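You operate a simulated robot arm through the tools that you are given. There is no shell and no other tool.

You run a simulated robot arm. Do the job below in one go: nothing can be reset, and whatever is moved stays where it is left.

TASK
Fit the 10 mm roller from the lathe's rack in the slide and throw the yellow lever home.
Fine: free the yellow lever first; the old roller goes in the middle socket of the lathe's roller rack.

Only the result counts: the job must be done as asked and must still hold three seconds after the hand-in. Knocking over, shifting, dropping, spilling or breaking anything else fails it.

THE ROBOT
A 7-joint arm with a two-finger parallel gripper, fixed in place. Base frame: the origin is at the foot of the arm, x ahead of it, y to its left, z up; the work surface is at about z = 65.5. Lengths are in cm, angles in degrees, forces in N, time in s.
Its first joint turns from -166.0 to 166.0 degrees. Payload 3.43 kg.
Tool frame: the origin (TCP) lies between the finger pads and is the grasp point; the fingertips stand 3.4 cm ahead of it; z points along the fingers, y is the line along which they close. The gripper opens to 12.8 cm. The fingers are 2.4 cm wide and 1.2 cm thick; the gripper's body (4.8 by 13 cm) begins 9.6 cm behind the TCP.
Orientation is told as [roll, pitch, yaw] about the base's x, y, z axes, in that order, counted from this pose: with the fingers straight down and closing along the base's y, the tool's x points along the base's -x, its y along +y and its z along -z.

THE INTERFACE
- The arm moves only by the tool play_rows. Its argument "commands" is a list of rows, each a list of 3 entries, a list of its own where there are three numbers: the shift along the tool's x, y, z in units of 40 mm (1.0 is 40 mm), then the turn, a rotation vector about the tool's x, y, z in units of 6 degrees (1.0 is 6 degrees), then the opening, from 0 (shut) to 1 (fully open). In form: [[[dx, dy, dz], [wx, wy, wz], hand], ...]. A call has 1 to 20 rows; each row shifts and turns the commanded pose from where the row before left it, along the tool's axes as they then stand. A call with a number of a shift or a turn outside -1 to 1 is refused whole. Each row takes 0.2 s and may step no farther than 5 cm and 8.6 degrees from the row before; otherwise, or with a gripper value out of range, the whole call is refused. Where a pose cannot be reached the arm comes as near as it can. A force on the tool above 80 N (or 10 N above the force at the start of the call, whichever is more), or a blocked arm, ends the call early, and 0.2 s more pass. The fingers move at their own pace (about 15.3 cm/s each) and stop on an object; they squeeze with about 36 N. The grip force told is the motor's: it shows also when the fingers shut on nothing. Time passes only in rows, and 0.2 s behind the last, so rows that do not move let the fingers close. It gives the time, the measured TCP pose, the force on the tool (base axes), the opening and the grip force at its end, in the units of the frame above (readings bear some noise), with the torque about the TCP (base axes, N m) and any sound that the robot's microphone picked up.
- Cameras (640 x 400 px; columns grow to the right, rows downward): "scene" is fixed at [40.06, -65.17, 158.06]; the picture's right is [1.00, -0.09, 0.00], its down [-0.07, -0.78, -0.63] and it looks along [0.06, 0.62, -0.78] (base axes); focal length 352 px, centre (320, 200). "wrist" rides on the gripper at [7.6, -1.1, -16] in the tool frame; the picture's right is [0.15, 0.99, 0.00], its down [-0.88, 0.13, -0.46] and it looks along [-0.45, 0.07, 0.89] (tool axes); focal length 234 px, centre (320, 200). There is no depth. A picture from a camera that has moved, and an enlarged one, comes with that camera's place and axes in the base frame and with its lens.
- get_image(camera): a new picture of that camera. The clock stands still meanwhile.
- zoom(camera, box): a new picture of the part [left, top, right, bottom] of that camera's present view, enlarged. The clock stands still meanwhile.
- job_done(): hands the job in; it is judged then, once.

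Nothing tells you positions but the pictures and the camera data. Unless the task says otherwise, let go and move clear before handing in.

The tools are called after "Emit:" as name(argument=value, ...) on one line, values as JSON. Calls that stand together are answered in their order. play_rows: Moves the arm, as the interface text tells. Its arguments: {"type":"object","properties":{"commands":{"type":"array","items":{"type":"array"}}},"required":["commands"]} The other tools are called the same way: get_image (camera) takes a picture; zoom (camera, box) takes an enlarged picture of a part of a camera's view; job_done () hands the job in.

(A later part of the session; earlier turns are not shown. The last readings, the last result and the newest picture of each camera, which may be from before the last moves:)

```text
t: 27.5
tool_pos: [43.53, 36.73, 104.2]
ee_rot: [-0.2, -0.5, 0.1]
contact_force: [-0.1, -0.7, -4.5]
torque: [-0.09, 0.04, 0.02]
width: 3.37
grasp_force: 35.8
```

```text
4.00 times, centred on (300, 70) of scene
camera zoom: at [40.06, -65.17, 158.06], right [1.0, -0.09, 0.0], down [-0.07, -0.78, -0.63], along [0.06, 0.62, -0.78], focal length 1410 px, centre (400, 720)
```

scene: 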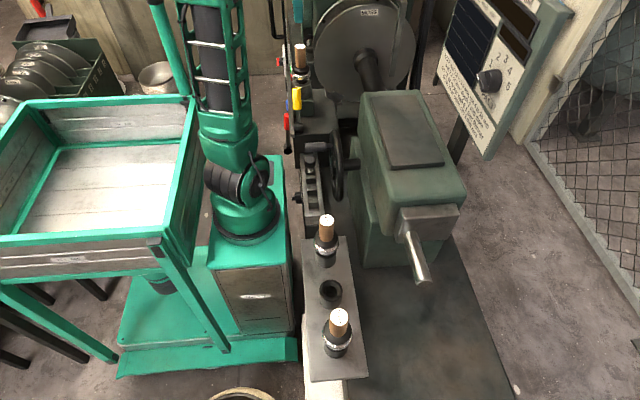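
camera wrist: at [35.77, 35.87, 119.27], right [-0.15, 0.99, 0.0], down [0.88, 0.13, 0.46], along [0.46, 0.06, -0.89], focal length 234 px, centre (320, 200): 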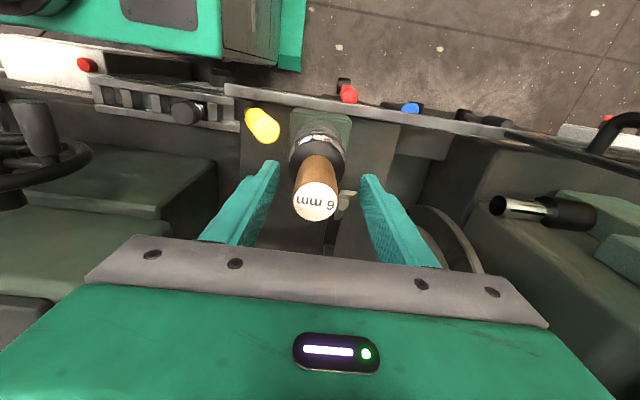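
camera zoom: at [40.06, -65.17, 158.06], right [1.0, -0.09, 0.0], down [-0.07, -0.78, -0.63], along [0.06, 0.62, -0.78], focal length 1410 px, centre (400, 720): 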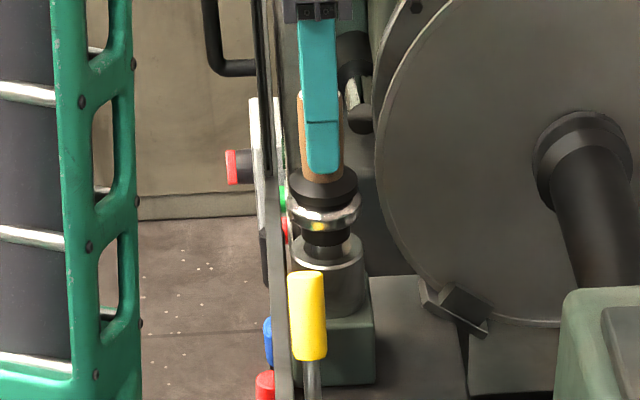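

The roller is free (about 4.5 N of weight). I lift it straight up and clear.

Emit:
play_rows(commands=[[[0, 0, -0.3], [0, 0, 0], 0], [[0, 0, -0.5], [0, 0, 0], 0], [[0, 0, -0.7], [0, 0, 0], 0], [[0, 0, -0.8], [0, 0, 0], 0], [[0, 0, -0.8], [0, 0, 0], 0], [[0, 0, -0.8], [0, 0, 0], 0], [[0, 0, 0], [0, 0, 0], 0]])

Emit:
get_image(camera="scene")

Emit:
zoom(camera="scene", box=[250, 0, 350, 100])

Emit:
get_image(camera="wrist")

```text
t: 29.1
tool_pos: [43.68, 36.61, 119.36]
ee_rot: [-0.2, -0.3, -0.1]
contact_force: [1.0, 0.5, -4.5]
torque: [-0.04, 0.05, 0.0]
width: 3.36
grasp_force: 36.2
```

```text
taken
```

scene: 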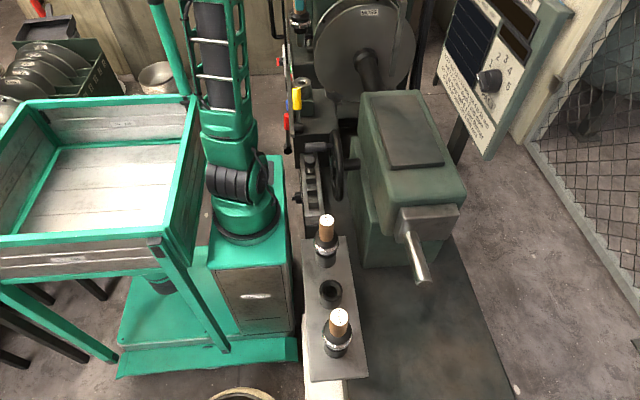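

```text
4.00 times, centred on (300, 50) of scene
camera zoom: at [40.06, -65.17, 158.06], right [1.0, -0.09, 0.0], down [-0.07, -0.78, -0.63], along [0.06, 0.62, -0.78], focal length 1410 px, centre (400, 800)
```

zoom: 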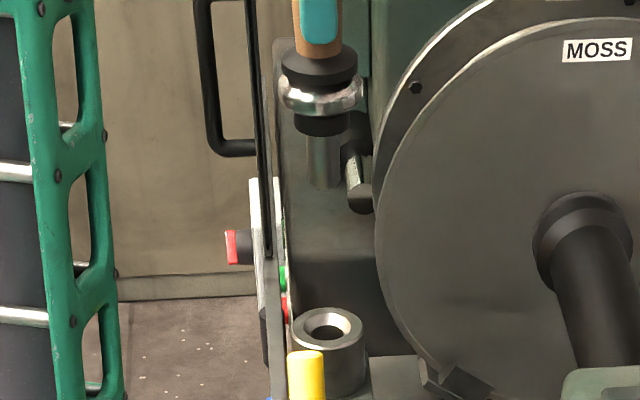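

```text
taken
camera wrist: at [36.12, 35.67, 135.25], right [-0.15, 0.99, 0.0], down [0.88, 0.13, 0.46], along [0.46, 0.06, -0.89], focal length 234 px, centre (320, 200)
```

wrist: 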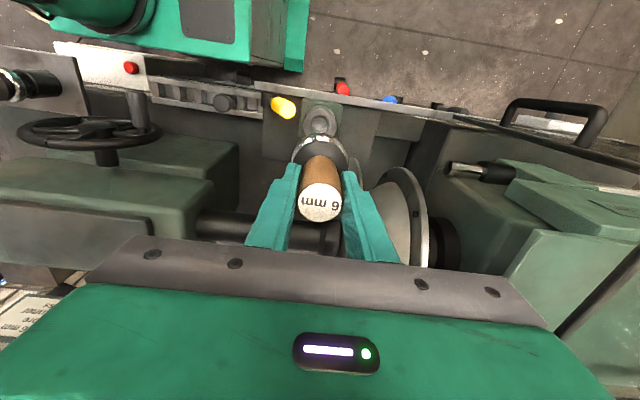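

The roller is out: the slide seat is empty and the stem bottom is about 14.4 cm below the TCP. I carry it up and round the arm's base toward the rack, high above everything.

Emit:
play_rows(commands=[[[0, 0, -0.6], [0, 0, 0], 0], [[0, 0, -0.6], [0, 0, 0], 0], [[-0.517, -0.775, 0], [0, 0, 0], 0], [[-0.517, -0.775, 0], [0, 0, 0], 0], [[-0.517, -0.775, 0], [0, 0, 0], 0], [[-0.517, -0.775, 0], [0, 0, 0], 0], [[-0.517, -0.775, 0], [0, 0, 0], 0], [[-0.517, -0.775, 0], [0, 0, 0], 0], [[0, -0.93, 0], [0, 0, 0], 0], [[0, -0.93, 0], [0, 0, 0], 0], [[0, -0.93, 0], [0, 0, 0], 0], [[0, -0.93, 0], [0, 0, 0], 0], [[0, -0.93, 0], [0, 0, 0], 0], [[0, -0.93, 0], [0, 0, 0], 0], [[0, -0.93, 0], [0, 0, 0], 0]])

Emit:
get_image(camera="scene")

Emit:
get_image(camera="wrist")

```text
t: 32.3
tool_pos: [55.8, -8.09, 125.07]
ee_rot: [-0.3, -0.5, 0.1]
contact_force: [-0.4, 0.2, -4.0]
torque: [0.0, -0.02, 0.02]
width: 3.36
grasp_force: 36.3
```

```text
taken
```

scene: 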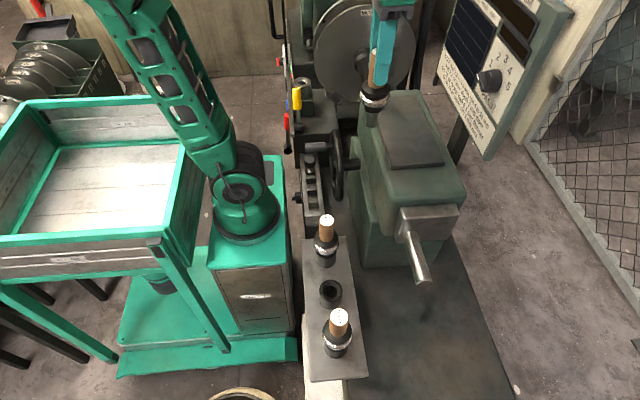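

```text
taken
camera wrist: at [48.04, -8.99, 140.84], right [-0.15, 0.99, 0.0], down [0.88, 0.13, 0.46], along [0.46, 0.06, -0.89], focal length 234 px, centre (320, 200)
```

wrist: 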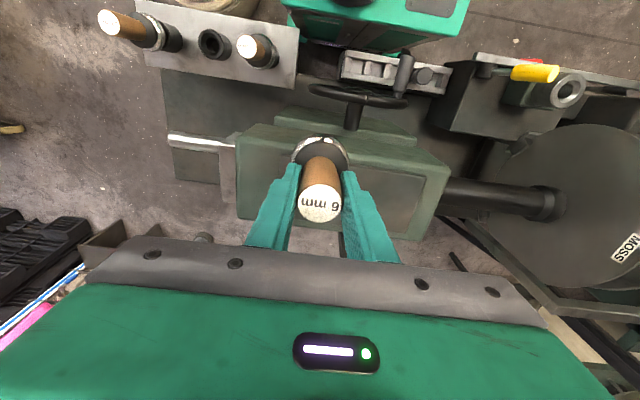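

From this view the middle socket is at about (45.4, -32.1, 84.3), between the two rack rollers. I move above it.

Emit:
play_rows(commands=[[[0.371, -0.857, 0], [0, 0, 0], 0], [[0.371, -0.857, 0], [0, 0, 0], 0], [[0.371, -0.857, 0], [0, 0, 0], 0], [[0.371, -0.857, 0], [0, 0, 0], 0], [[0.371, -0.857, 0], [0, 0, 0], 0], [[0.371, -0.857, 0], [0, 0, 0], 0], [[0.371, -0.857, 0], [0, 0, 0], 0], [[0, 0, 0], [0, 0, 0], 0]])

Emit:
get_image(camera="scene")

Emit:
get_image(camera="wrist")

```text
t: 34.1
tool_pos: [45.28, -32.02, 124.93]
ee_rot: [-0.2, -0.6, 0.0]
contact_force: [-0.6, 0.3, -4.0]
torque: [0.02, 0.04, 0.02]
width: 3.36
grasp_force: 36.5
```

```text
taken
```

scene: 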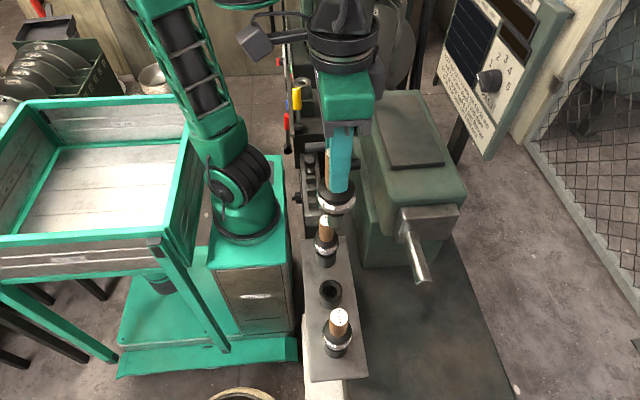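

```text
taken
camera wrist: at [37.58, -32.97, 140.69], right [-0.15, 0.99, 0.0], down [0.88, 0.13, 0.46], along [0.46, 0.06, -0.89], focal length 234 px, centre (320, 200)
```

wrist: 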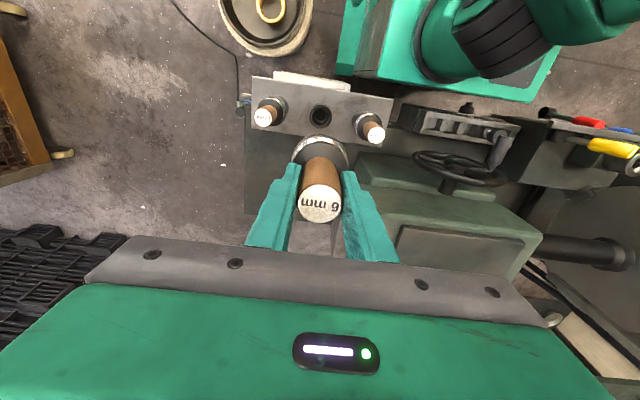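

Emit:
zoom(camera="wrist", box=[240, 70, 400, 170])

Emit:
zoom(camera="scene", box=[290, 260, 370, 310])

Emit:
zoom(camera="scene", box=[280, 130, 400, 250])

```text
4.00 times, centred on (320, 120) of wrist
camera zoom: at [37.58, -32.97, 140.69], right [-0.15, 0.99, 0.0], down [0.88, 0.13, 0.46], along [0.46, 0.06, -0.89], focal length 937 px, centre (320, 520)
```

zoom: 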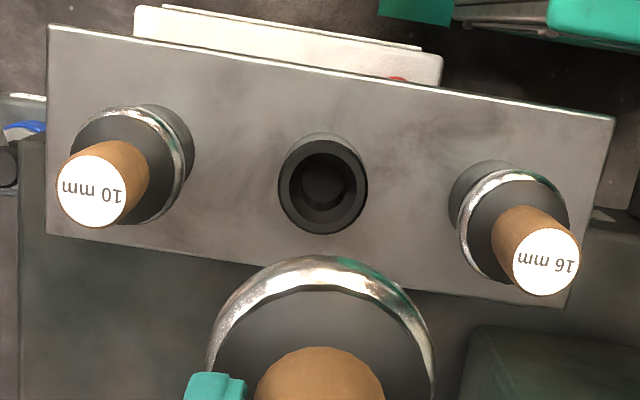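

```text
8.00 times, centred on (330, 285) of scene
camera zoom: at [40.06, -65.17, 158.06], right [1.0, -0.09, 0.0], down [-0.07, -0.78, -0.63], along [0.06, 0.62, -0.78], focal length 2820 px, centre (240, -480)
```

zoom: 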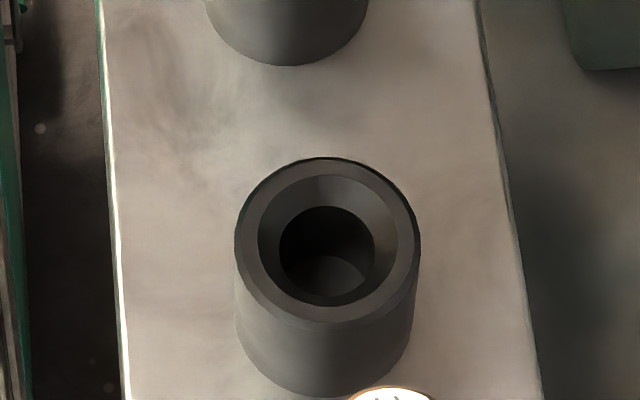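

```text
3.33 times, centred on (340, 190) of scene
camera zoom: at [40.06, -65.17, 158.06], right [1.0, -0.09, 0.0], down [-0.07, -0.78, -0.63], along [0.06, 0.62, -0.78], focal length 1175 px, centre (253, 233)
```

zoom: 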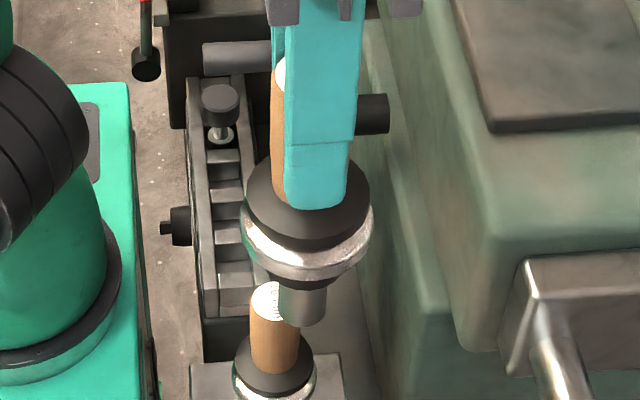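

The socket has a chamfered mouth, which helps. I lower to just above it and re-check the stem against the hole.

Emit:
play_rows(commands=[[[-0.03, -0.02, 0.9], [0, 0, 0], 0], [[0, 0, 0.9], [0, 0, 0], 0], [[0, 0, 0.9], [0, 0, 0], 0], [[0, 0, 0.9], [0, 0, 0], 0], [[0, 0, 0.8], [0, 0, 0], 0], [[0, 0, 0.6], [0, 0, 0], 0], [[0, 0, 0.4], [0, 0, 0], 0], [[0, 0, 0], [0, 0, 0], 0]])

Emit:
zoom(camera="scene", box=[290, 240, 370, 310])

Emit:
get_image(camera="wrist")

```text
t: 35.9
tool_pos: [45.66, -31.98, 103.22]
ee_rot: [-0.1, -0.4, 0.1]
contact_force: [0.3, -0.2, -4.8]
torque: [0.0, 0.04, -0.01]
width: 3.34
grasp_force: 35.7
```

```text
5.71 times, centred on (330, 275) of scene
camera zoom: at [40.06, -65.17, 158.06], right [1.0, -0.09, 0.0], down [-0.07, -0.78, -0.63], along [0.06, 0.62, -0.78], focal length 2014 px, centre (263, -229)
```

zoom: 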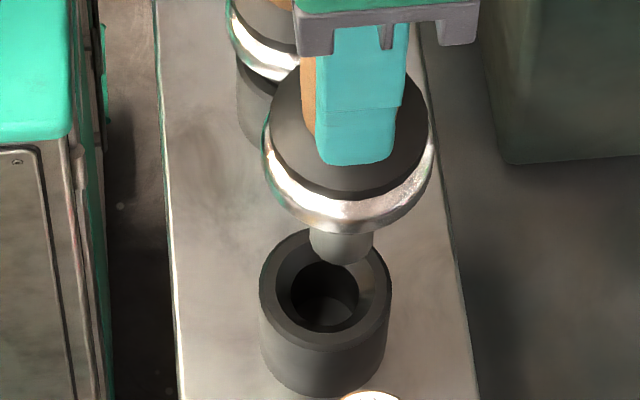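

```text
taken
camera wrist: at [38.03, -32.95, 119.04], right [-0.15, 0.99, -0.01], down [0.88, 0.13, 0.46], along [0.46, 0.06, -0.89], focal length 234 px, centre (320, 200)
```

wrist: 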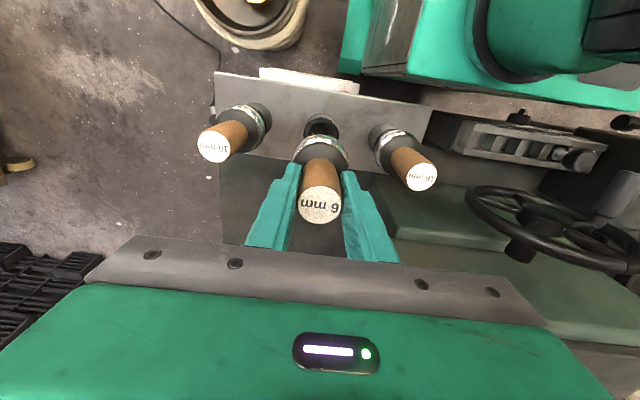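

Relative to the socket the held roller sits about 0.5 cm too far in +x (it is slightly off-centre in the pads). I shift -x and re-check before inserting.

Emit:
play_rows(commands=[[[0.125, -0.02, 0], [0, 0, 0], 0], [[0, 0, 0.3], [0, 0, 0], 0], [[0, 0, 0], [0, 0, 0], 0]])

Emit:
zoom(camera="scene", box=[298, 255, 362, 305])

Emit:
zoom(camera="wrist", box=[260, 90, 380, 165])

```text
t: 36.7
tool_pos: [45.23, -32.15, 102.0]
ee_rot: [-0.2, -0.5, 0.1]
contact_force: [-0.2, 0.3, -3.7]
torque: [0.01, 0.02, -0.01]
width: 3.35
grasp_force: 36.0
```

```text
8.00 times, centred on (330, 280) of scene
camera zoom: at [40.06, -65.17, 158.06], right [1.0, -0.09, 0.0], down [-0.07, -0.78, -0.63], along [0.06, 0.62, -0.78], focal length 2820 px, centre (240, -440)
```

zoom: 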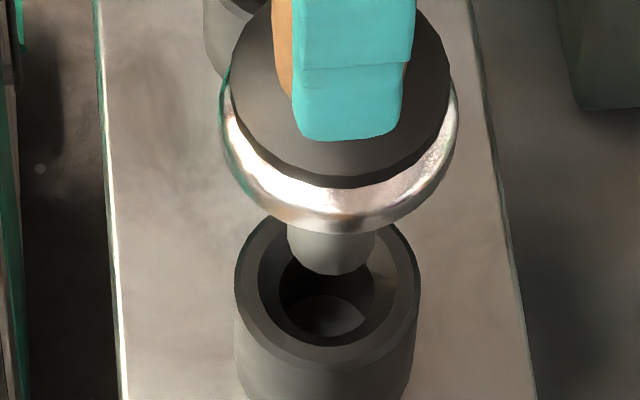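

```text
5.33 times, centred on (320, 128) of wrist
camera zoom: at [37.56, -33.04, 117.84], right [-0.15, 0.99, 0.0], down [0.88, 0.13, 0.46], along [0.46, 0.06, -0.89], focal length 1249 px, centre (320, 587)
```

zoom: 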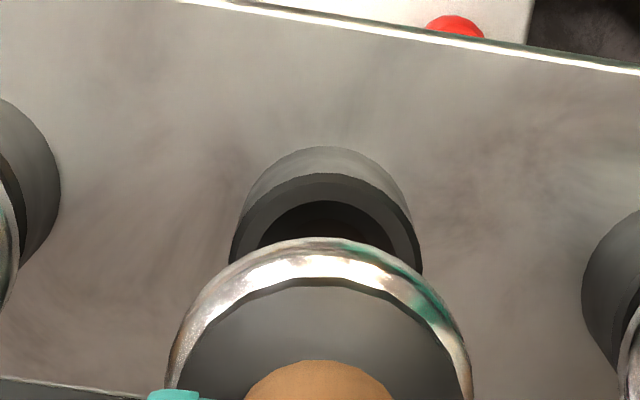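

Stem and hole agree in x; a slight +y correction and I descend carefully into the socket.

Emit:
play_rows(commands=[[[0, 0.03, 0.2], [0, 0, 0], 0], [[0, 0, 0.2], [0, 0, 0], 0], [[0, 0, 0.2], [0, 0, 0], 0], [[0, 0, 0.2], [0, 0, 0], 0], [[0, 0, 0.2], [0, 0, 0], 0], [[0, 0, 0.2], [0, 0, 0], 0], [[0, 0, 0], [0, 0, 0], 0]])

Emit:
zoom(camera="scene", box=[298, 255, 362, 305])

```text
t: 38.3
tool_pos: [45.26, -31.89, 97.28]
ee_rot: [-0.2, -0.5, 0.1]
contact_force: [0.0, 1.2, -3.5]
torque: [-0.02, 0.01, -0.01]
width: 3.33
grasp_force: 36.4
```

```text
8.00 times, centred on (330, 280) of scene
camera zoom: at [40.06, -65.17, 158.06], right [1.0, -0.09, 0.0], down [-0.07, -0.78, -0.63], along [0.06, 0.62, -0.78], focal length 2820 px, centre (240, -440)
```

zoom: 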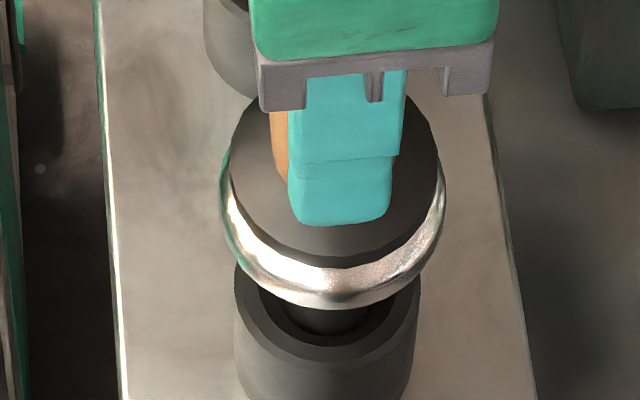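

The stem is entering the socket without side force. I continue down to seat it.

Emit:
play_rows(commands=[[[0, 0, 0.15], [0, 0, 0], 0], [[0, 0, 0.15], [0, 0, 0], 0], [[0, 0, 0.12], [0, 0, 0], 0], [[0, 0, 0], [0, 0, 0], 0]])

Emit:
zoom(camera="scene", box=[290, 210, 370, 360])

```text
t: 39.3
tool_pos: [45.35, -32.05, 95.55]
ee_rot: [-0.2, -0.6, 0.0]
contact_force: [0.2, -0.3, -4.8]
torque: [0.0, -0.01, 0.0]
width: 3.36
grasp_force: 36.1
```

```text
2.67 times, centred on (330, 285) of scene
camera zoom: at [40.06, -65.17, 158.06], right [1.0, -0.09, 0.0], down [-0.07, -0.78, -0.63], along [0.06, 0.62, -0.78], focal length 940 px, centre (293, -27)
```

zoom: 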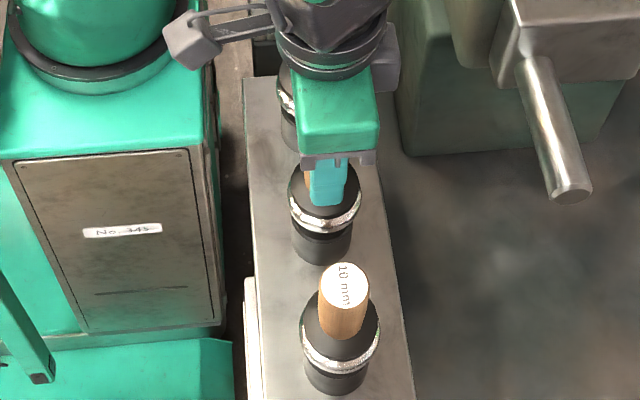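

Nearly seated; I go down in small steps until contact.

Emit:
play_rows(commands=[[[0, 0, 0.06], [0, 0, 0], 0], [[0, 0, 0.06], [0, 0, 0], 0], [[0, 0, 0], [0, 0, 0], 0]])

```text
t: 40.1
tool_pos: [45.31, -31.98, 95.24]
ee_rot: [-0.2, -0.5, 0.0]
contact_force: [-1.9, 1.5, 4.8]
torque: [0.27, 0.27, 0.03]
width: 3.36
grasp_force: 35.8
```

The roller has bottomed out (force reversed). I open the fingers to release and rise.

Emit:
play_rows(commands=[[[0, 0, 0], [0, 0, 0], 0.4], [[0, 0, 0], [0, 0, 0], 0.5], [[0, 0, 0], [0, 0, 0], 0.5], [[0, 0, -0.4], [0, 0, 0], 0.5], [[0, 0, -0.8], [0, 0, 0], 0.5], [[0, 0, -0.9], [0, 0, 0], 0.5], [[0, 0, -0.9], [0, 0, 0], 0.5], [[0, 0, -0.9], [0, 0, 0], 0.5]])

Emit:
get_image(camera="wrist")

Emit:
zoom(camera="scene", box=[280, 210, 400, 360])

```text
t: 41.9
tool_pos: [45.21, -31.94, 110.81]
ee_rot: [-0.2, -0.5, 0.1]
contact_force: [0.2, 0.2, -0.3]
torque: [0.03, 0.02, -0.01]
width: 6.42
grasp_force: 0.0
```

```text
taken
camera wrist: at [37.52, -32.94, 126.58], right [-0.15, 0.99, 0.0], down [0.88, 0.13, 0.46], along [0.46, 0.06, -0.89], focal length 234 px, centre (320, 200)
```

wrist: 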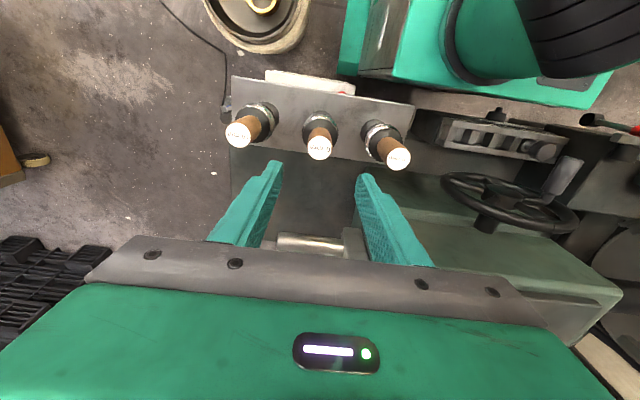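

```text
2.67 times, centred on (340, 285) of scene
camera zoom: at [40.06, -65.17, 158.06], right [1.0, -0.09, 0.0], down [-0.07, -0.78, -0.63], along [0.06, 0.62, -0.78], focal length 940 px, centre (267, -27)
```

zoom: 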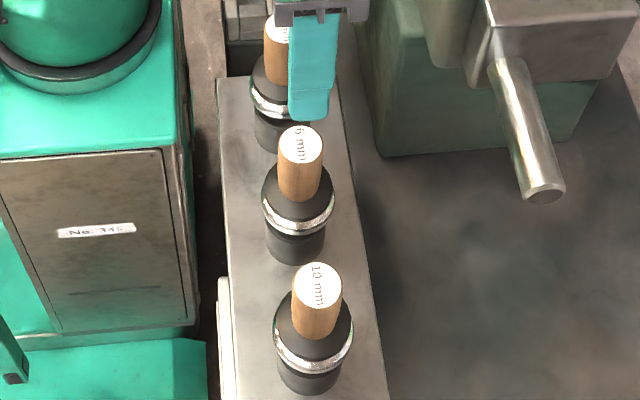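

The 6 mm roller stands seated in the middle socket. The 10 mm one is 10.3 cm further in -y, at about (45.3, -42.3); I move above it.

Emit:
play_rows(commands=[[[0, -0.65, 0], [0, 0, 0], 0.5], [[0, -0.65, 0], [0, 0, 0], 0.5], [[0, -0.65, 0], [0, 0, 0], 0.5], [[0, -0.65, 0], [0, 0, 0], 0.5], [[0, 0, 0], [0, 0, 0], 0.5]])

Emit:
get_image(camera="wrist")

Emit:
get_image(camera="scene")

```text
t: 43.1
tool_pos: [45.25, -42.38, 110.76]
ee_rot: [-0.3, -0.5, 0.1]
contact_force: [0.0, 0.5, 0.2]
torque: [-0.01, 0.0, -0.01]
width: 6.38
grasp_force: 0.1
```

```text
taken
camera wrist: at [37.37, -43.39, 126.55], right [-0.15, 0.99, 0.0], down [0.88, 0.13, 0.46], along [0.46, 0.06, -0.89], focal length 234 px, centre (320, 200)
```

wrist: 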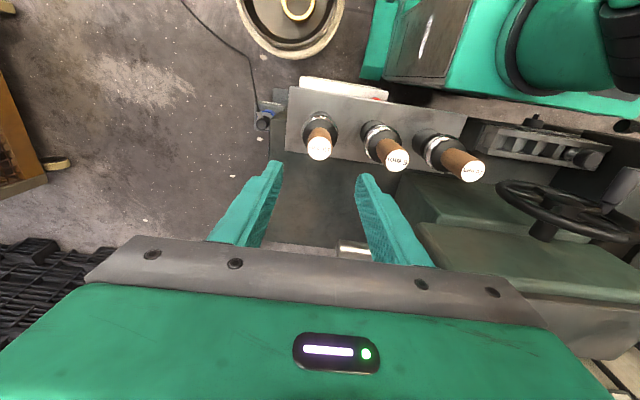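

```text
taken
```

scene: 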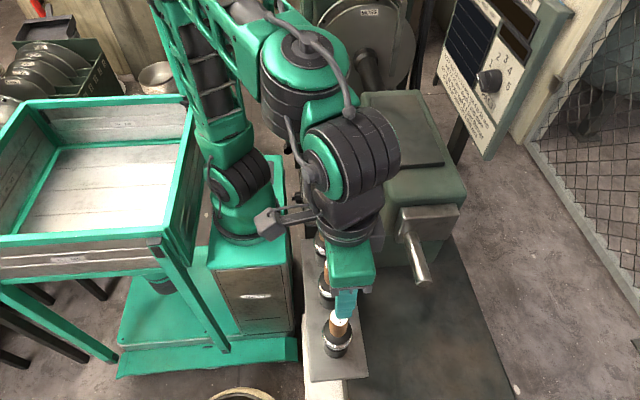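

The handle is exactly where the 6 mm one appeared relative to the tool, so alignment is good. I descend and grasp.

Emit:
play_rows(commands=[[[-0.02, 0, 0.9], [0, 0, 0], 0.5], [[0, 0, 0.9], [0, 0, 0], 0.5], [[0, 0, 0.9], [0, 0, 0], 0.5], [[0, 0, 0.6], [0, 0, 0], 0.5], [[0, 0, 0.35], [0, 0, 0], 0.5], [[0, 0, 0.2], [0, 0, 0], 0.5], [[0, 0, 0], [0, 0, 0], 0.5]])

Emit:
get_image(camera="wrist")

Emit:
zoom(camera="scene", box=[280, 250, 400, 390])

```text
t: 44.7
tool_pos: [45.37, -42.55, 95.38]
ee_rot: [-0.1, -0.5, 0.1]
contact_force: [0.3, 0.6, -0.2]
torque: [0.04, -0.02, -0.02]
width: 6.39
grasp_force: 0.0
```

```text
taken
camera wrist: at [37.61, -43.41, 111.15], right [-0.15, 0.99, -0.01], down [0.88, 0.13, 0.46], along [0.46, 0.06, -0.89], focal length 234 px, centre (320, 200)
```

wrist: 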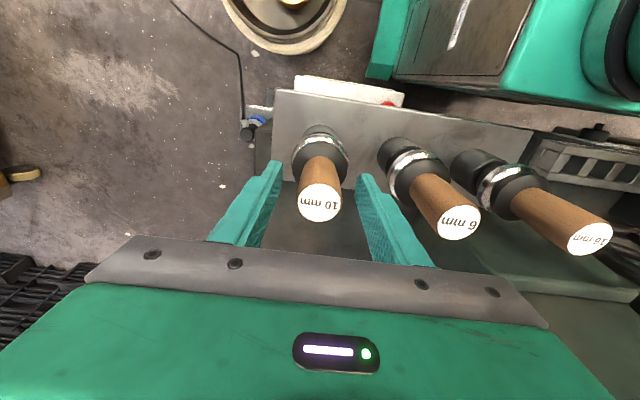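

```text
2.86 times, centred on (340, 320) of scene
camera zoom: at [40.06, -65.17, 158.06], right [1.0, -0.09, 0.0], down [-0.07, -0.78, -0.63], along [0.06, 0.62, -0.78], focal length 1007 px, centre (263, -143)
```

zoom: 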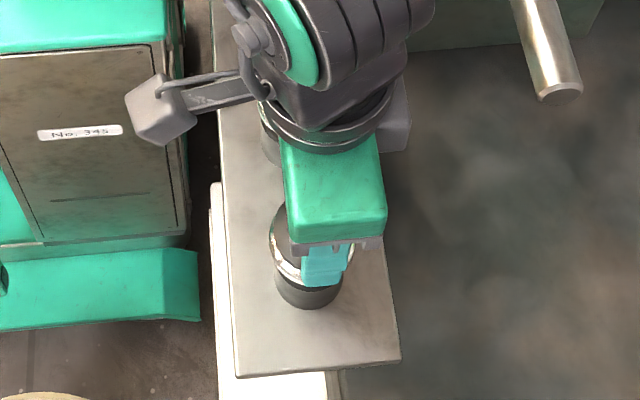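

Centered on the "10 mm" handle; I close on it and lift a little.

Emit:
play_rows(commands=[[[0, 0, 0], [0, 0, 0], 0.3], [[0, 0, 0], [0, 0, 0], 0], [[0, 0, 0], [0, 0, 0], 0], [[0, 0, 0], [0, 0, 0], 0], [[0, 0, -0.1], [0, 0, 0], 0], [[0, 0, -0.15], [0, 0, 0], 0], [[0, 0, 0], [0, 0, 0], 0]])

```text
t: 46.3
tool_pos: [45.37, -42.36, 96.38]
ee_rot: [-0.1, -0.5, 0.0]
contact_force: [-0.2, -0.1, -4.3]
torque: [0.01, 0.02, 0.0]
width: 3.35
grasp_force: 35.8
```

The 10 mm roller is held. I lift it high and carry it back round the arm's base.

Emit:
play_rows(commands=[[[0, 0, -0.3], [0, 0, 0], 0], [[0, 0, -0.6], [0, 0, 0], 0], [[0, 0, -0.9], [0, 0, 0], 0], [[0, 0, -0.9], [0, 0, 0], 0], [[0, 0, -0.9], [0, 0, 0], 0], [[0, 0, -0.9], [0, 0, 0], 0], [[0, 0, -0.9], [0, 0, 0], 0], [[0, 0, -0.9], [0, 0, 0], 0], [[0, 0, -0.85], [0, 0, 0], 0], [[-0.294, 0.956, 0], [0, 0, 0], 0], [[-0.294, 0.956, 0], [0, 0, 0], 0], [[-0.294, 0.956, 0], [0, 0, 0], 0], [[-0.294, 0.956, 0], [0, 0, 0], 0], [[-0.294, 0.956, 0], [0, 0, 0], 0], [[-0.294, 0.956, 0], [0, 0, 0], 0], [[-0.294, 0.956, 0], [0, 0, 0], 0], [[-0.294, 0.956, 0], [0, 0, 0], 0], [[-0.294, 0.956, 0], [0, 0, 0], 0]])

Emit:
get_image(camera="scene")

```text
t: 50.1
tool_pos: [56.09, -7.79, 124.99]
ee_rot: [-0.3, -0.3, 0.0]
contact_force: [-0.1, 0.4, -4.0]
torque: [0.02, -0.05, 0.01]
width: 3.36
grasp_force: 36.3
```

```text
taken
```

scene: 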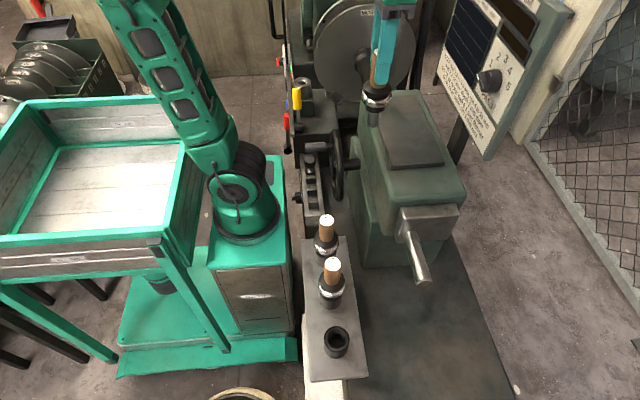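

Both rack rollers are standing undisturbed. I continue to above the slide seat.

Emit:
play_rows(commands=[[[0, 0.93, 0], [0, 0, 0], 0], [[0, 0.93, 0], [0, 0, 0], 0], [[0, 0.93, 0], [0, 0, 0], 0], [[0, 0.93, 0], [0, 0, 0], 0], [[0, 0.93, 0], [0, 0, 0], 0], [[0, 0.93, 0], [0, 0, 0], 0], [[0, 0.93, 0], [0, 0, 0], 0], [[0.52, 0.77, 0], [0, 0, 0], 0], [[0.52, 0.77, 0], [0, 0, 0], 0], [[0.52, 0.77, 0], [0, 0, 0], 0], [[0.52, 0.77, 0], [0, 0, 0], 0], [[0.52, 0.77, 0], [0, 0, 0], 0], [[0.52, 0.77, 0], [0, 0, 0], 0], [[0, 0, 0], [0, 0, 0], 0]])

Emit:
get_image(camera="wrist")

Emit:
zoom(camera="scene", box=[250, 0, 350, 120])

```text
t: 53.1
tool_pos: [43.1, 36.39, 124.97]
ee_rot: [-0.2, -0.5, 0.0]
contact_force: [-1.1, 0.0, -4.2]
torque: [-0.02, -0.03, -0.01]
width: 3.35
grasp_force: 35.9
```

```text
taken
camera wrist: at [35.25, 35.43, 140.68], right [-0.15, 0.99, 0.0], down [0.88, 0.13, 0.46], along [0.46, 0.06, -0.89], focal length 234 px, centre (320, 200)
```

wrist: 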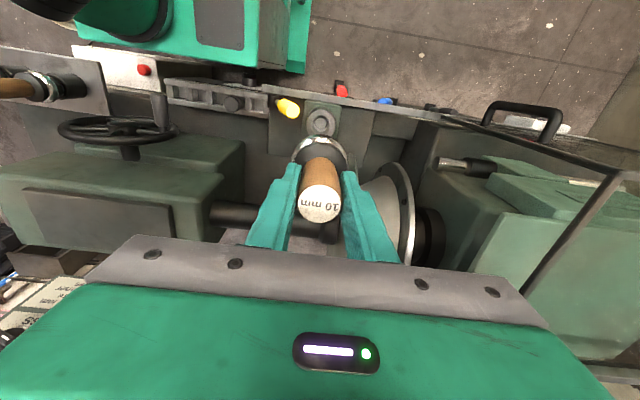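

```text
3.33 times, centred on (300, 60) of scene
camera zoom: at [40.06, -65.17, 158.06], right [1.0, -0.09, 0.0], down [-0.07, -0.78, -0.63], along [0.06, 0.62, -0.78], focal length 1175 px, centre (387, 667)
```

zoom: 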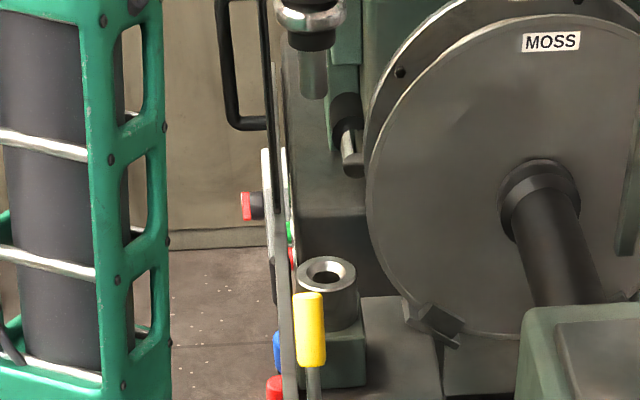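

The seat's reference from removal was TCP (43.5, 36.7). I correct to that and lower to just above the seat.

Emit:
play_rows(commands=[[[-0.108, 0.078, 0.7], [0, 0, 0], 0], [[0, 0, 0.9], [0, 0, 0], 0], [[0, 0, 0.9], [0, 0, 0], 0], [[0, 0, 0.7], [0, 0, 0], 0], [[0, 0, 0.5], [0, 0, 0], 0], [[0, 0, 0], [0, 0, 0], 0]])

Emit:
zoom(camera="scene", box=[268, 50, 332, 90])

Emit:
zoom(camera="wrist", box=[260, 90, 380, 165])

```text
t: 54.5
tool_pos: [43.79, 36.93, 110.13]
ee_rot: [-0.3, -0.4, 0.1]
contact_force: [1.0, -0.1, -4.7]
torque: [0.03, 0.11, -0.02]
width: 3.37
grasp_force: 36.0
```

```text
10.00 times, centred on (300, 70) of scene
camera zoom: at [40.06, -65.17, 158.06], right [1.0, -0.09, 0.0], down [-0.07, -0.78, -0.63], along [0.06, 0.62, -0.78], focal length 3525 px, centre (520, 1500)
```

zoom: 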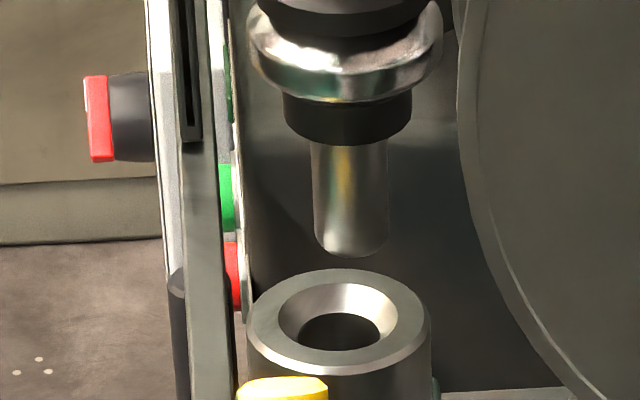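

```text
5.33 times, centred on (320, 128) of wrist
camera zoom: at [36.19, 36.06, 125.91], right [-0.15, 0.99, 0.0], down [0.88, 0.13, 0.46], along [0.46, 0.06, -0.89], focal length 1249 px, centre (320, 587)
```

zoom: 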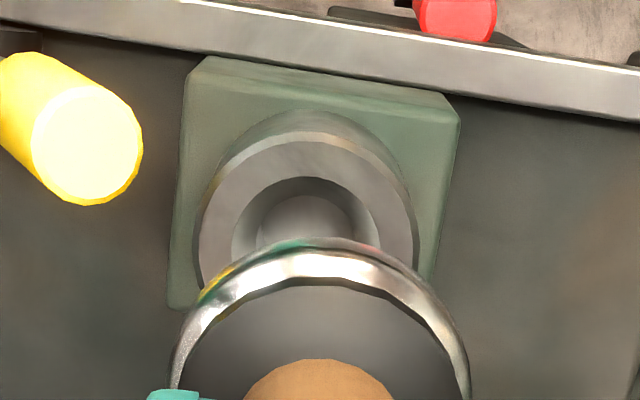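

The stem is about 0.4 cm too far in +x and 0.3 cm too far in +y; I correct and re-check a bit lower.

Emit:
play_rows(commands=[[[0.1, -0.08, 0], [0, 0, 0], 0], [[0, 0, 0.1], [0, 0, 0], 0], [[0, 0, 0], [0, 0, 0], 0]])

Emit:
zoom(camera="scene", box=[268, 50, 332, 90])

Emit:
zoom(camera="wrist", box=[260, 90, 380, 165])

```text
t: 55.3
tool_pos: [43.46, 36.82, 109.61]
ee_rot: [-0.2, -0.5, 0.1]
contact_force: [-0.3, -0.1, -3.8]
torque: [0.01, 0.0, -0.02]
width: 3.35
grasp_force: 36.0
```

```text
10.00 times, centred on (300, 70) of scene
camera zoom: at [40.06, -65.17, 158.06], right [1.0, -0.09, 0.0], down [-0.07, -0.78, -0.63], along [0.06, 0.62, -0.78], focal length 3525 px, centre (520, 1500)
```

zoom: 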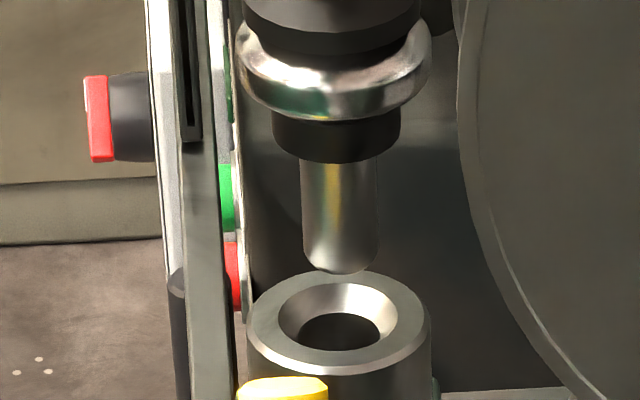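

```text
5.33 times, centred on (320, 128) of wrist
camera zoom: at [35.82, 35.83, 125.48], right [-0.15, 0.99, 0.0], down [0.88, 0.13, 0.46], along [0.46, 0.06, -0.89], focal length 1249 px, centre (320, 587)
```

zoom: 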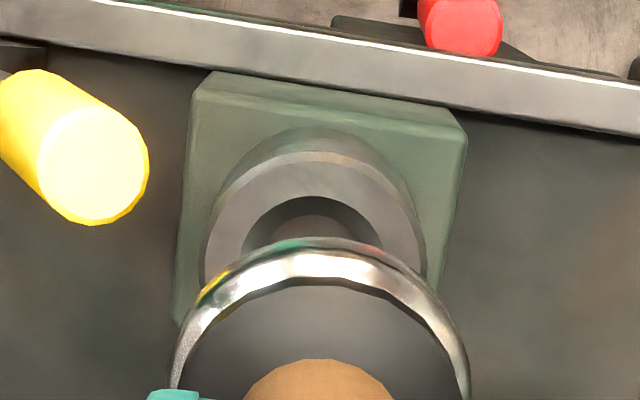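

X is aligned; a 0.1 cm -y trim and I insert gently.

Emit:
play_rows(commands=[[[0, -0.03, 0.2], [0, 0, 0], 0], [[0, 0, 0.2], [0, 0, 0], 0], [[0, 0, 0.2], [0, 0, 0], 0], [[0, 0, 0.2], [0, 0, 0], 0], [[0, 0, 0.2], [0, 0, 0], 0], [[0, 0, 0.2], [0, 0, 0], 0], [[0, 0, 0], [0, 0, 0], 0]])

Emit:
zoom(camera="scene", box=[268, 50, 332, 90])

```text
t: 56.9
tool_pos: [43.4, 36.43, 104.72]
ee_rot: [-0.1, -0.4, 0.1]
contact_force: [-5.6, 2.4, -2.9]
torque: [0.27, 0.75, 0.03]
width: 3.36
grasp_force: 36.0
```

```text
10.00 times, centred on (300, 70) of scene
camera zoom: at [40.06, -65.17, 158.06], right [1.0, -0.09, 0.0], down [-0.07, -0.78, -0.63], along [0.06, 0.62, -0.78], focal length 3525 px, centre (520, 1500)
```

zoom: 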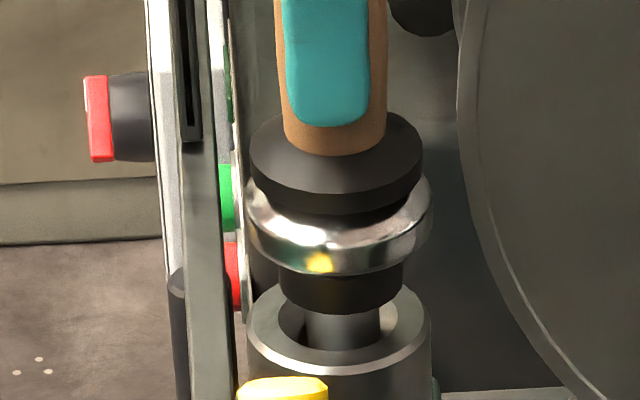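

The stem is in the seat with a slight side load; I trim and continue down until it bottoms out.

Emit:
play_rows(commands=[[[0.02, 0.01, 0.1], [0, 0, 0], 0], [[0, 0, 0.1], [0, 0, 0], 0], [[0, 0, 0.06], [0, 0, 0], 0], [[0, 0, 0], [0, 0, 0], 0]])

Emit:
zoom(camera="scene", box=[268, 50, 332, 90])

```text
t: 57.9
tool_pos: [43.41, 36.42, 103.69]
ee_rot: [-0.1, -0.4, 0.1]
contact_force: [3.2, -1.4, 11.5]
torque: [-0.25, -0.61, -0.01]
width: 3.35
grasp_force: 36.6
```

```text
10.00 times, centred on (300, 70) of scene
camera zoom: at [40.06, -65.17, 158.06], right [1.0, -0.09, 0.0], down [-0.07, -0.78, -0.63], along [0.06, 0.62, -0.78], focal length 3525 px, centre (520, 1500)
```

zoom: 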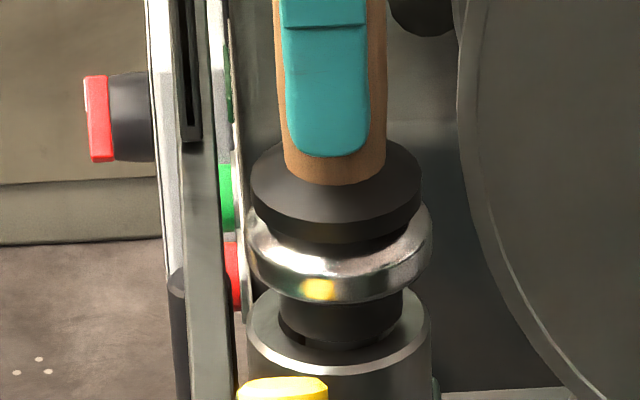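

Contact force and the picture match the original seated height. I release and rise.

Emit:
play_rows(commands=[[[0, 0, 0], [0, 0, 0], 0.35], [[0, 0, 0], [0, 0, 0], 0.5], [[0, 0, 0], [0, 0, 0], 0.5], [[0, 0, -0.4], [0, 0, 0], 0.5], [[0, 0, -0.8], [0, 0, 0], 0.5], [[0, 0, -0.9], [0, 0, 0], 0.5], [[0, 0, -0.9], [0, 0, 0], 0.5], [[0, 0, -0.5], [0, 0, 0], 0.5]])

Emit:
get_image(camera="wrist")

Emit:
zoom(camera="scene", box=[264, 36, 344, 116])

```text
t: 59.7
tool_pos: [43.1, 36.56, 117.71]
ee_rot: [-0.3, -0.2, 0.1]
contact_force: [-0.1, -0.1, -0.5]
torque: [-0.03, -0.02, -0.01]
width: 6.41
grasp_force: 0.1
```

```text
taken
camera wrist: at [35.49, 35.55, 133.48], right [-0.15, 0.99, 0.0], down [0.88, 0.13, 0.46], along [0.45, 0.06, -0.89], focal length 234 px, centre (320, 200)
```

wrist: 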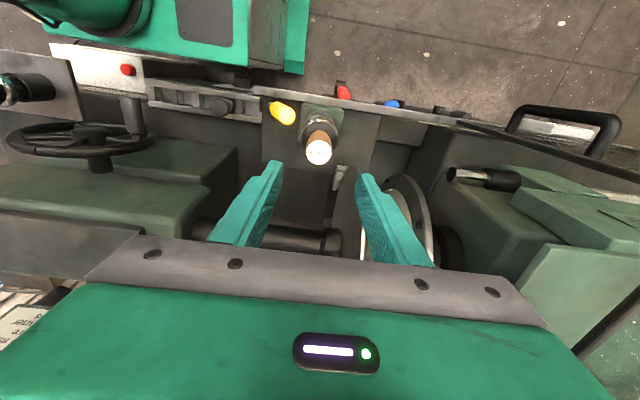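

```text
5.00 times, centred on (304, 76) of scene
camera zoom: at [40.06, -65.17, 158.06], right [1.0, -0.09, 0.0], down [-0.07, -0.78, -0.63], along [0.06, 0.62, -0.78], focal length 1762 px, centre (400, 820)
```

zoom: 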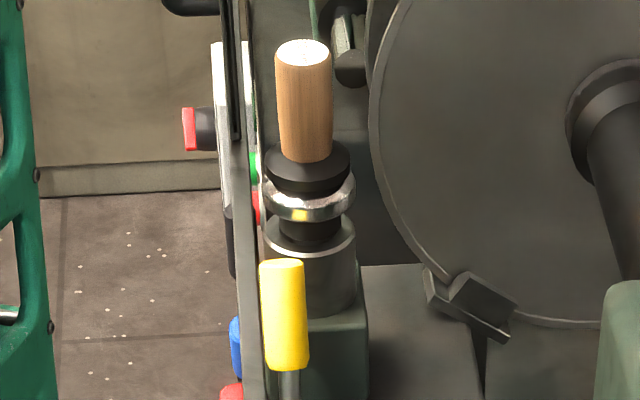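

The 10 mm roller is seated. Next I'll turn the hand to yaw 90° again (fingers closing along x, the lever's axis) so I can take the yellow knob by its sides and swing it back home to -y.

Emit:
play_rows(commands=[[[-0.25, -0.8, 0], [0, 0, 0], 0.5], [[-0.25, -0.8, 0], [0, 0, 0], 0.5], [[-0.25, -0.8, 0], [0, 0, 0], 0.5], [[-0.25, -0.8, 0], [0, 0, 0], 0.5], [[-0.25, -0.8, 0], [0, 0, 0], 0.5], [[0, 0, 0], [0, 0, -1], 0.5], [[0, 0, 0], [0, 0, -1], 0.5], [[0, 0, 0], [0, 0, -1], 0.5], [[0, 0, 0], [0, 0, -1], 0.5], [[0, 0, 0], [0, 0, -1], 0.5], [[0, 0, 0], [0, 0, -1], 0.5], [[0, 0, 0], [0, 0, -1], 0.5], [[0, 0, 0], [0, 0, -1], 0.5], [[0, 0, 0], [0, 0, -1], 0.5], [[0, 0, 0], [0, 0, -1], 0.5], [[0, 0, 0], [0, 0, -1], 0.5], [[0, 0, 0], [0, 0, -1], 0.5], [[0, 0, 0], [0, 0, -1], 0.5], [[0, 0, 0], [0, 0, -1], 0.5], [[0, 0, 0], [0, 0, -1], 0.5]])

Emit:
get_image(camera="wrist")

```text
t: 63.9
tool_pos: [48.25, 20.36, 117.79]
ee_rot: [-0.5, 0.2, 90.2]
contact_force: [0.0, -0.6, 0.6]
torque: [0.01, 0.03, -0.01]
width: 6.4
grasp_force: 0.0
```

```text
taken
camera wrist: at [49.22, 13.02, 133.62], right [-0.99, -0.15, -0.01], down [-0.14, 0.88, 0.45], along [-0.06, 0.45, -0.89], focal length 234 px, centre (320, 200)
```

wrist: 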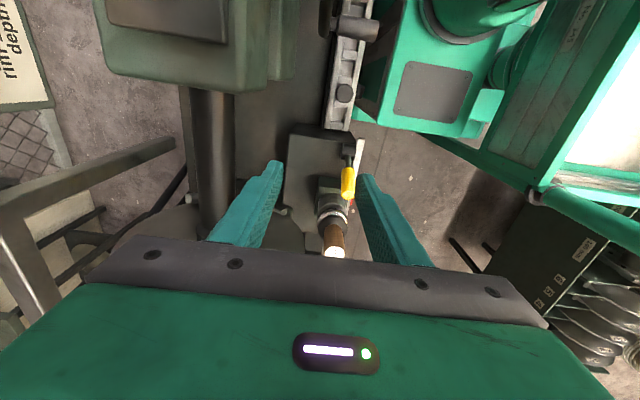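

Emit:
play_rows(commands=[[[-0.55, 0.56, 0.3], [0, 0, 0], 0.5], [[-0.55, 0.56, 0.3], [0, 0, 0], 0.5], [[-0.55, 0.56, 0.3], [0, 0, 0], 0.5], [[0, 0, 0.4], [0, 0, 0], 0.5], [[0, 0, 0], [0, 0, 0], 0.5]])

Emit:
get_image(camera="wrist")

Emit:
zoom(camera="scene", box=[250, 20, 350, 130])

```text
t: 65.1
tool_pos: [41.68, 27.02, 112.45]
ee_rot: [-0.5, 0.2, 90.0]
contact_force: [0.9, -0.1, 0.0]
torque: [-0.02, 0.02, -0.03]
width: 6.41
grasp_force: 0.0
```

```text
taken
camera wrist: at [42.61, 19.69, 128.36], right [-0.99, -0.15, -0.01], down [-0.14, 0.88, 0.45], along [-0.06, 0.45, -0.89], focal length 234 px, centre (320, 200)
```

wrist: 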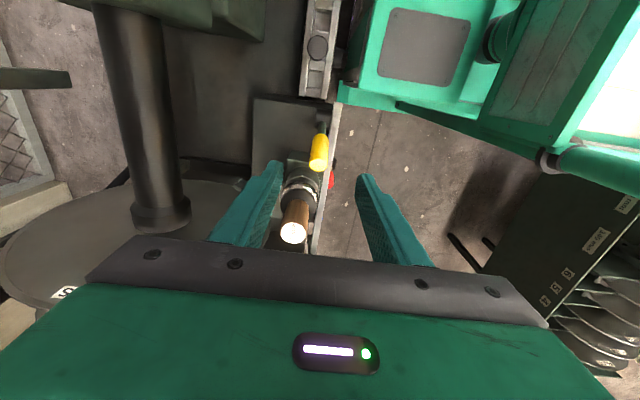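

```text
3.64 times, centred on (300, 75) of scene
camera zoom: at [40.06, -65.17, 158.06], right [1.0, -0.09, 0.0], down [-0.07, -0.78, -0.63], along [0.06, 0.62, -0.78], focal length 1282 px, centre (393, 654)
```

zoom: 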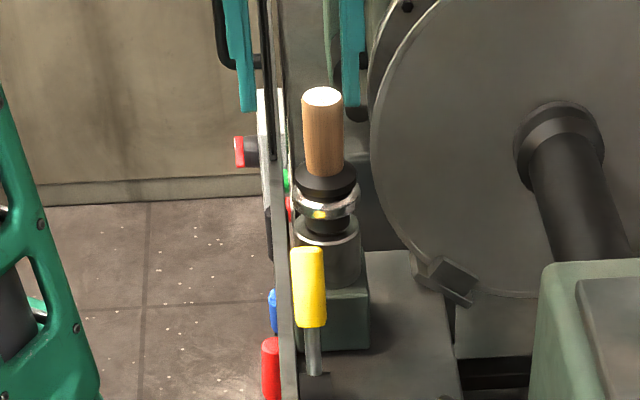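

The knob top is at about (41.7, 30.5, 94.6). I descend over it with the fingers on either side in x.

Emit:
play_rows(commands=[[[-0.35, 0, 0.5], [0, 0, 0], 0.5], [[-0.35, 0, 0.6], [0, 0, 0], 0.45], [[0, 0, 0.9], [0, 0, 0], 0.45], [[0, 0, 0.9], [0, 0, 0], 0.45], [[0, 0, 0.8], [0, 0, 0], 0.45], [[0, 0, 0.7], [0, 0, 0], 0.45], [[0, 0, 0.4], [0, 0, 0], 0.45], [[0, 0, 0], [0, 0, 0], 0.45]])

Emit:
get_image(camera="wrist")

Emit:
zoom(camera="scene", box=[250, 20, 350, 130])

```text
t: 66.9
tool_pos: [41.64, 29.92, 93.32]
ee_rot: [-0.5, 0.1, 89.9]
contact_force: [0.9, 1.0, -0.3]
torque: [0.04, 0.02, -0.03]
width: 5.77
grasp_force: 0.2
```

```text
taken
camera wrist: at [42.7, 22.49, 109.18], right [-0.99, -0.15, -0.01], down [-0.13, 0.88, 0.45], along [-0.06, 0.45, -0.89], focal length 234 px, centre (320, 200)
```

wrist: 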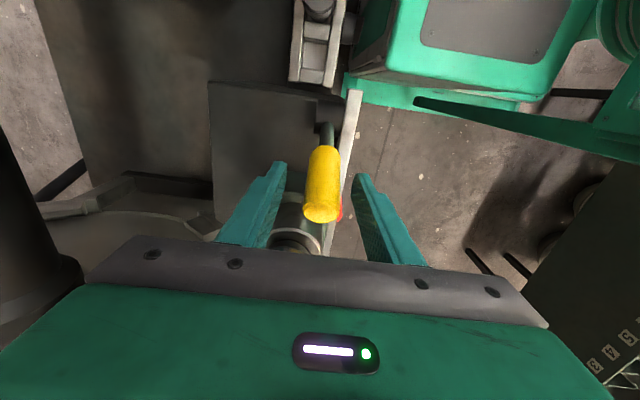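

```text
3.64 times, centred on (300, 75) of scene
camera zoom: at [40.06, -65.17, 158.06], right [1.0, -0.09, 0.0], down [-0.07, -0.78, -0.63], along [0.06, 0.62, -0.78], focal length 1282 px, centre (393, 654)
```

zoom: 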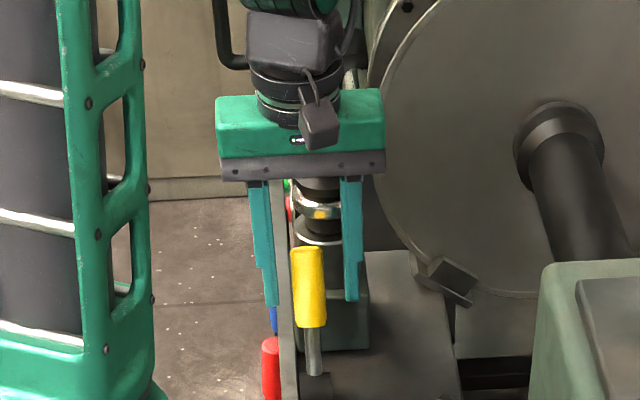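

The fingers straddle the knob evenly. I close on it.

Emit:
play_rows(commands=[[[0, 0, 0], [0, 0, 0], 0.25], [[0, 0, 0], [0, 0, 0], 0], [[0, 0, 0], [0, 0, 0], 0], [[0, 0, 0], [0, 0, 0], 0]])

```text
t: 67.9
tool_pos: [41.44, 29.85, 93.33]
ee_rot: [-0.4, 0.2, 90.2]
contact_force: [-30.0, 1.9, -5.5]
torque: [0.4, 2.27, -0.88]
width: 2.78
grasp_force: 45.0
```

Gripped, but with side load in x; I ease -x slightly.

Emit:
play_rows(commands=[[[0, 0.05, 0], [0, 0, 0], 0], [[0, 0, 0], [0, 0, 0], 0]])

```text
t: 68.5
tool_pos: [41.59, 29.86, 93.24]
ee_rot: [-0.5, 0.2, 90.0]
contact_force: [-18.4, 3.1, -7.3]
torque: [0.52, 2.02, -0.88]
width: 2.79
grasp_force: 44.7
```

Emit:
play_rows(commands=[[[0, 0.06, 0], [0, 0, 0], 0], [[0, 0, 0], [0, 0, 0], 0]])

```text
t: 69.1
tool_pos: [41.45, 29.86, 93.36]
ee_rot: [-0.7, 0.1, 89.6]
contact_force: [10.9, 1.3, 8.2]
torque: [-0.27, 1.61, -0.88]
width: 2.76
grasp_force: 45.4
```

Side load is low now. I pull the lever slowly toward -y.

Emit:
play_rows(commands=[[[0.12, -0.02, 0], [0, 0, 0], 0], [[0.15, 0, 0], [0, 0, 0], 0], [[0.15, 0, 0], [0, 0, 0], 0], [[0.15, 0, 0], [0, 0, 0], 0], [[0, 0, 0], [0, 0, 0], 0]])

Emit:
zoom(camera="scene", box=[250, 20, 350, 130])

```text
t: 70.3
tool_pos: [41.58, 27.56, 93.42]
ee_rot: [-0.6, 0.2, 90.0]
contact_force: [13.5, 18.5, 25.6]
torque: [1.36, 1.69, -0.75]
width: 2.79
grasp_force: 45.1
```

```text
3.64 times, centred on (300, 75) of scene
camera zoom: at [40.06, -65.17, 158.06], right [1.0, -0.09, 0.0], down [-0.07, -0.78, -0.63], along [0.06, 0.62, -0.78], focal length 1282 px, centre (393, 654)
```

zoom: 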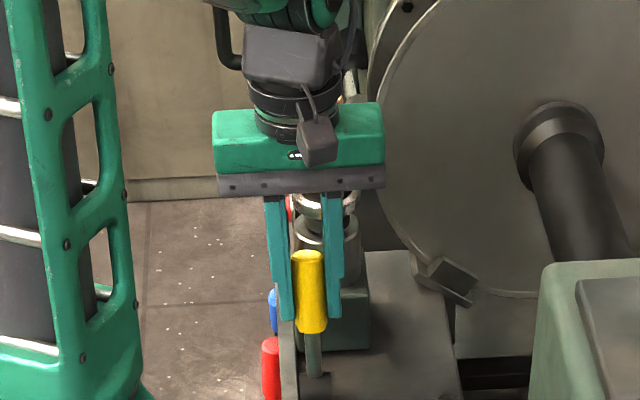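

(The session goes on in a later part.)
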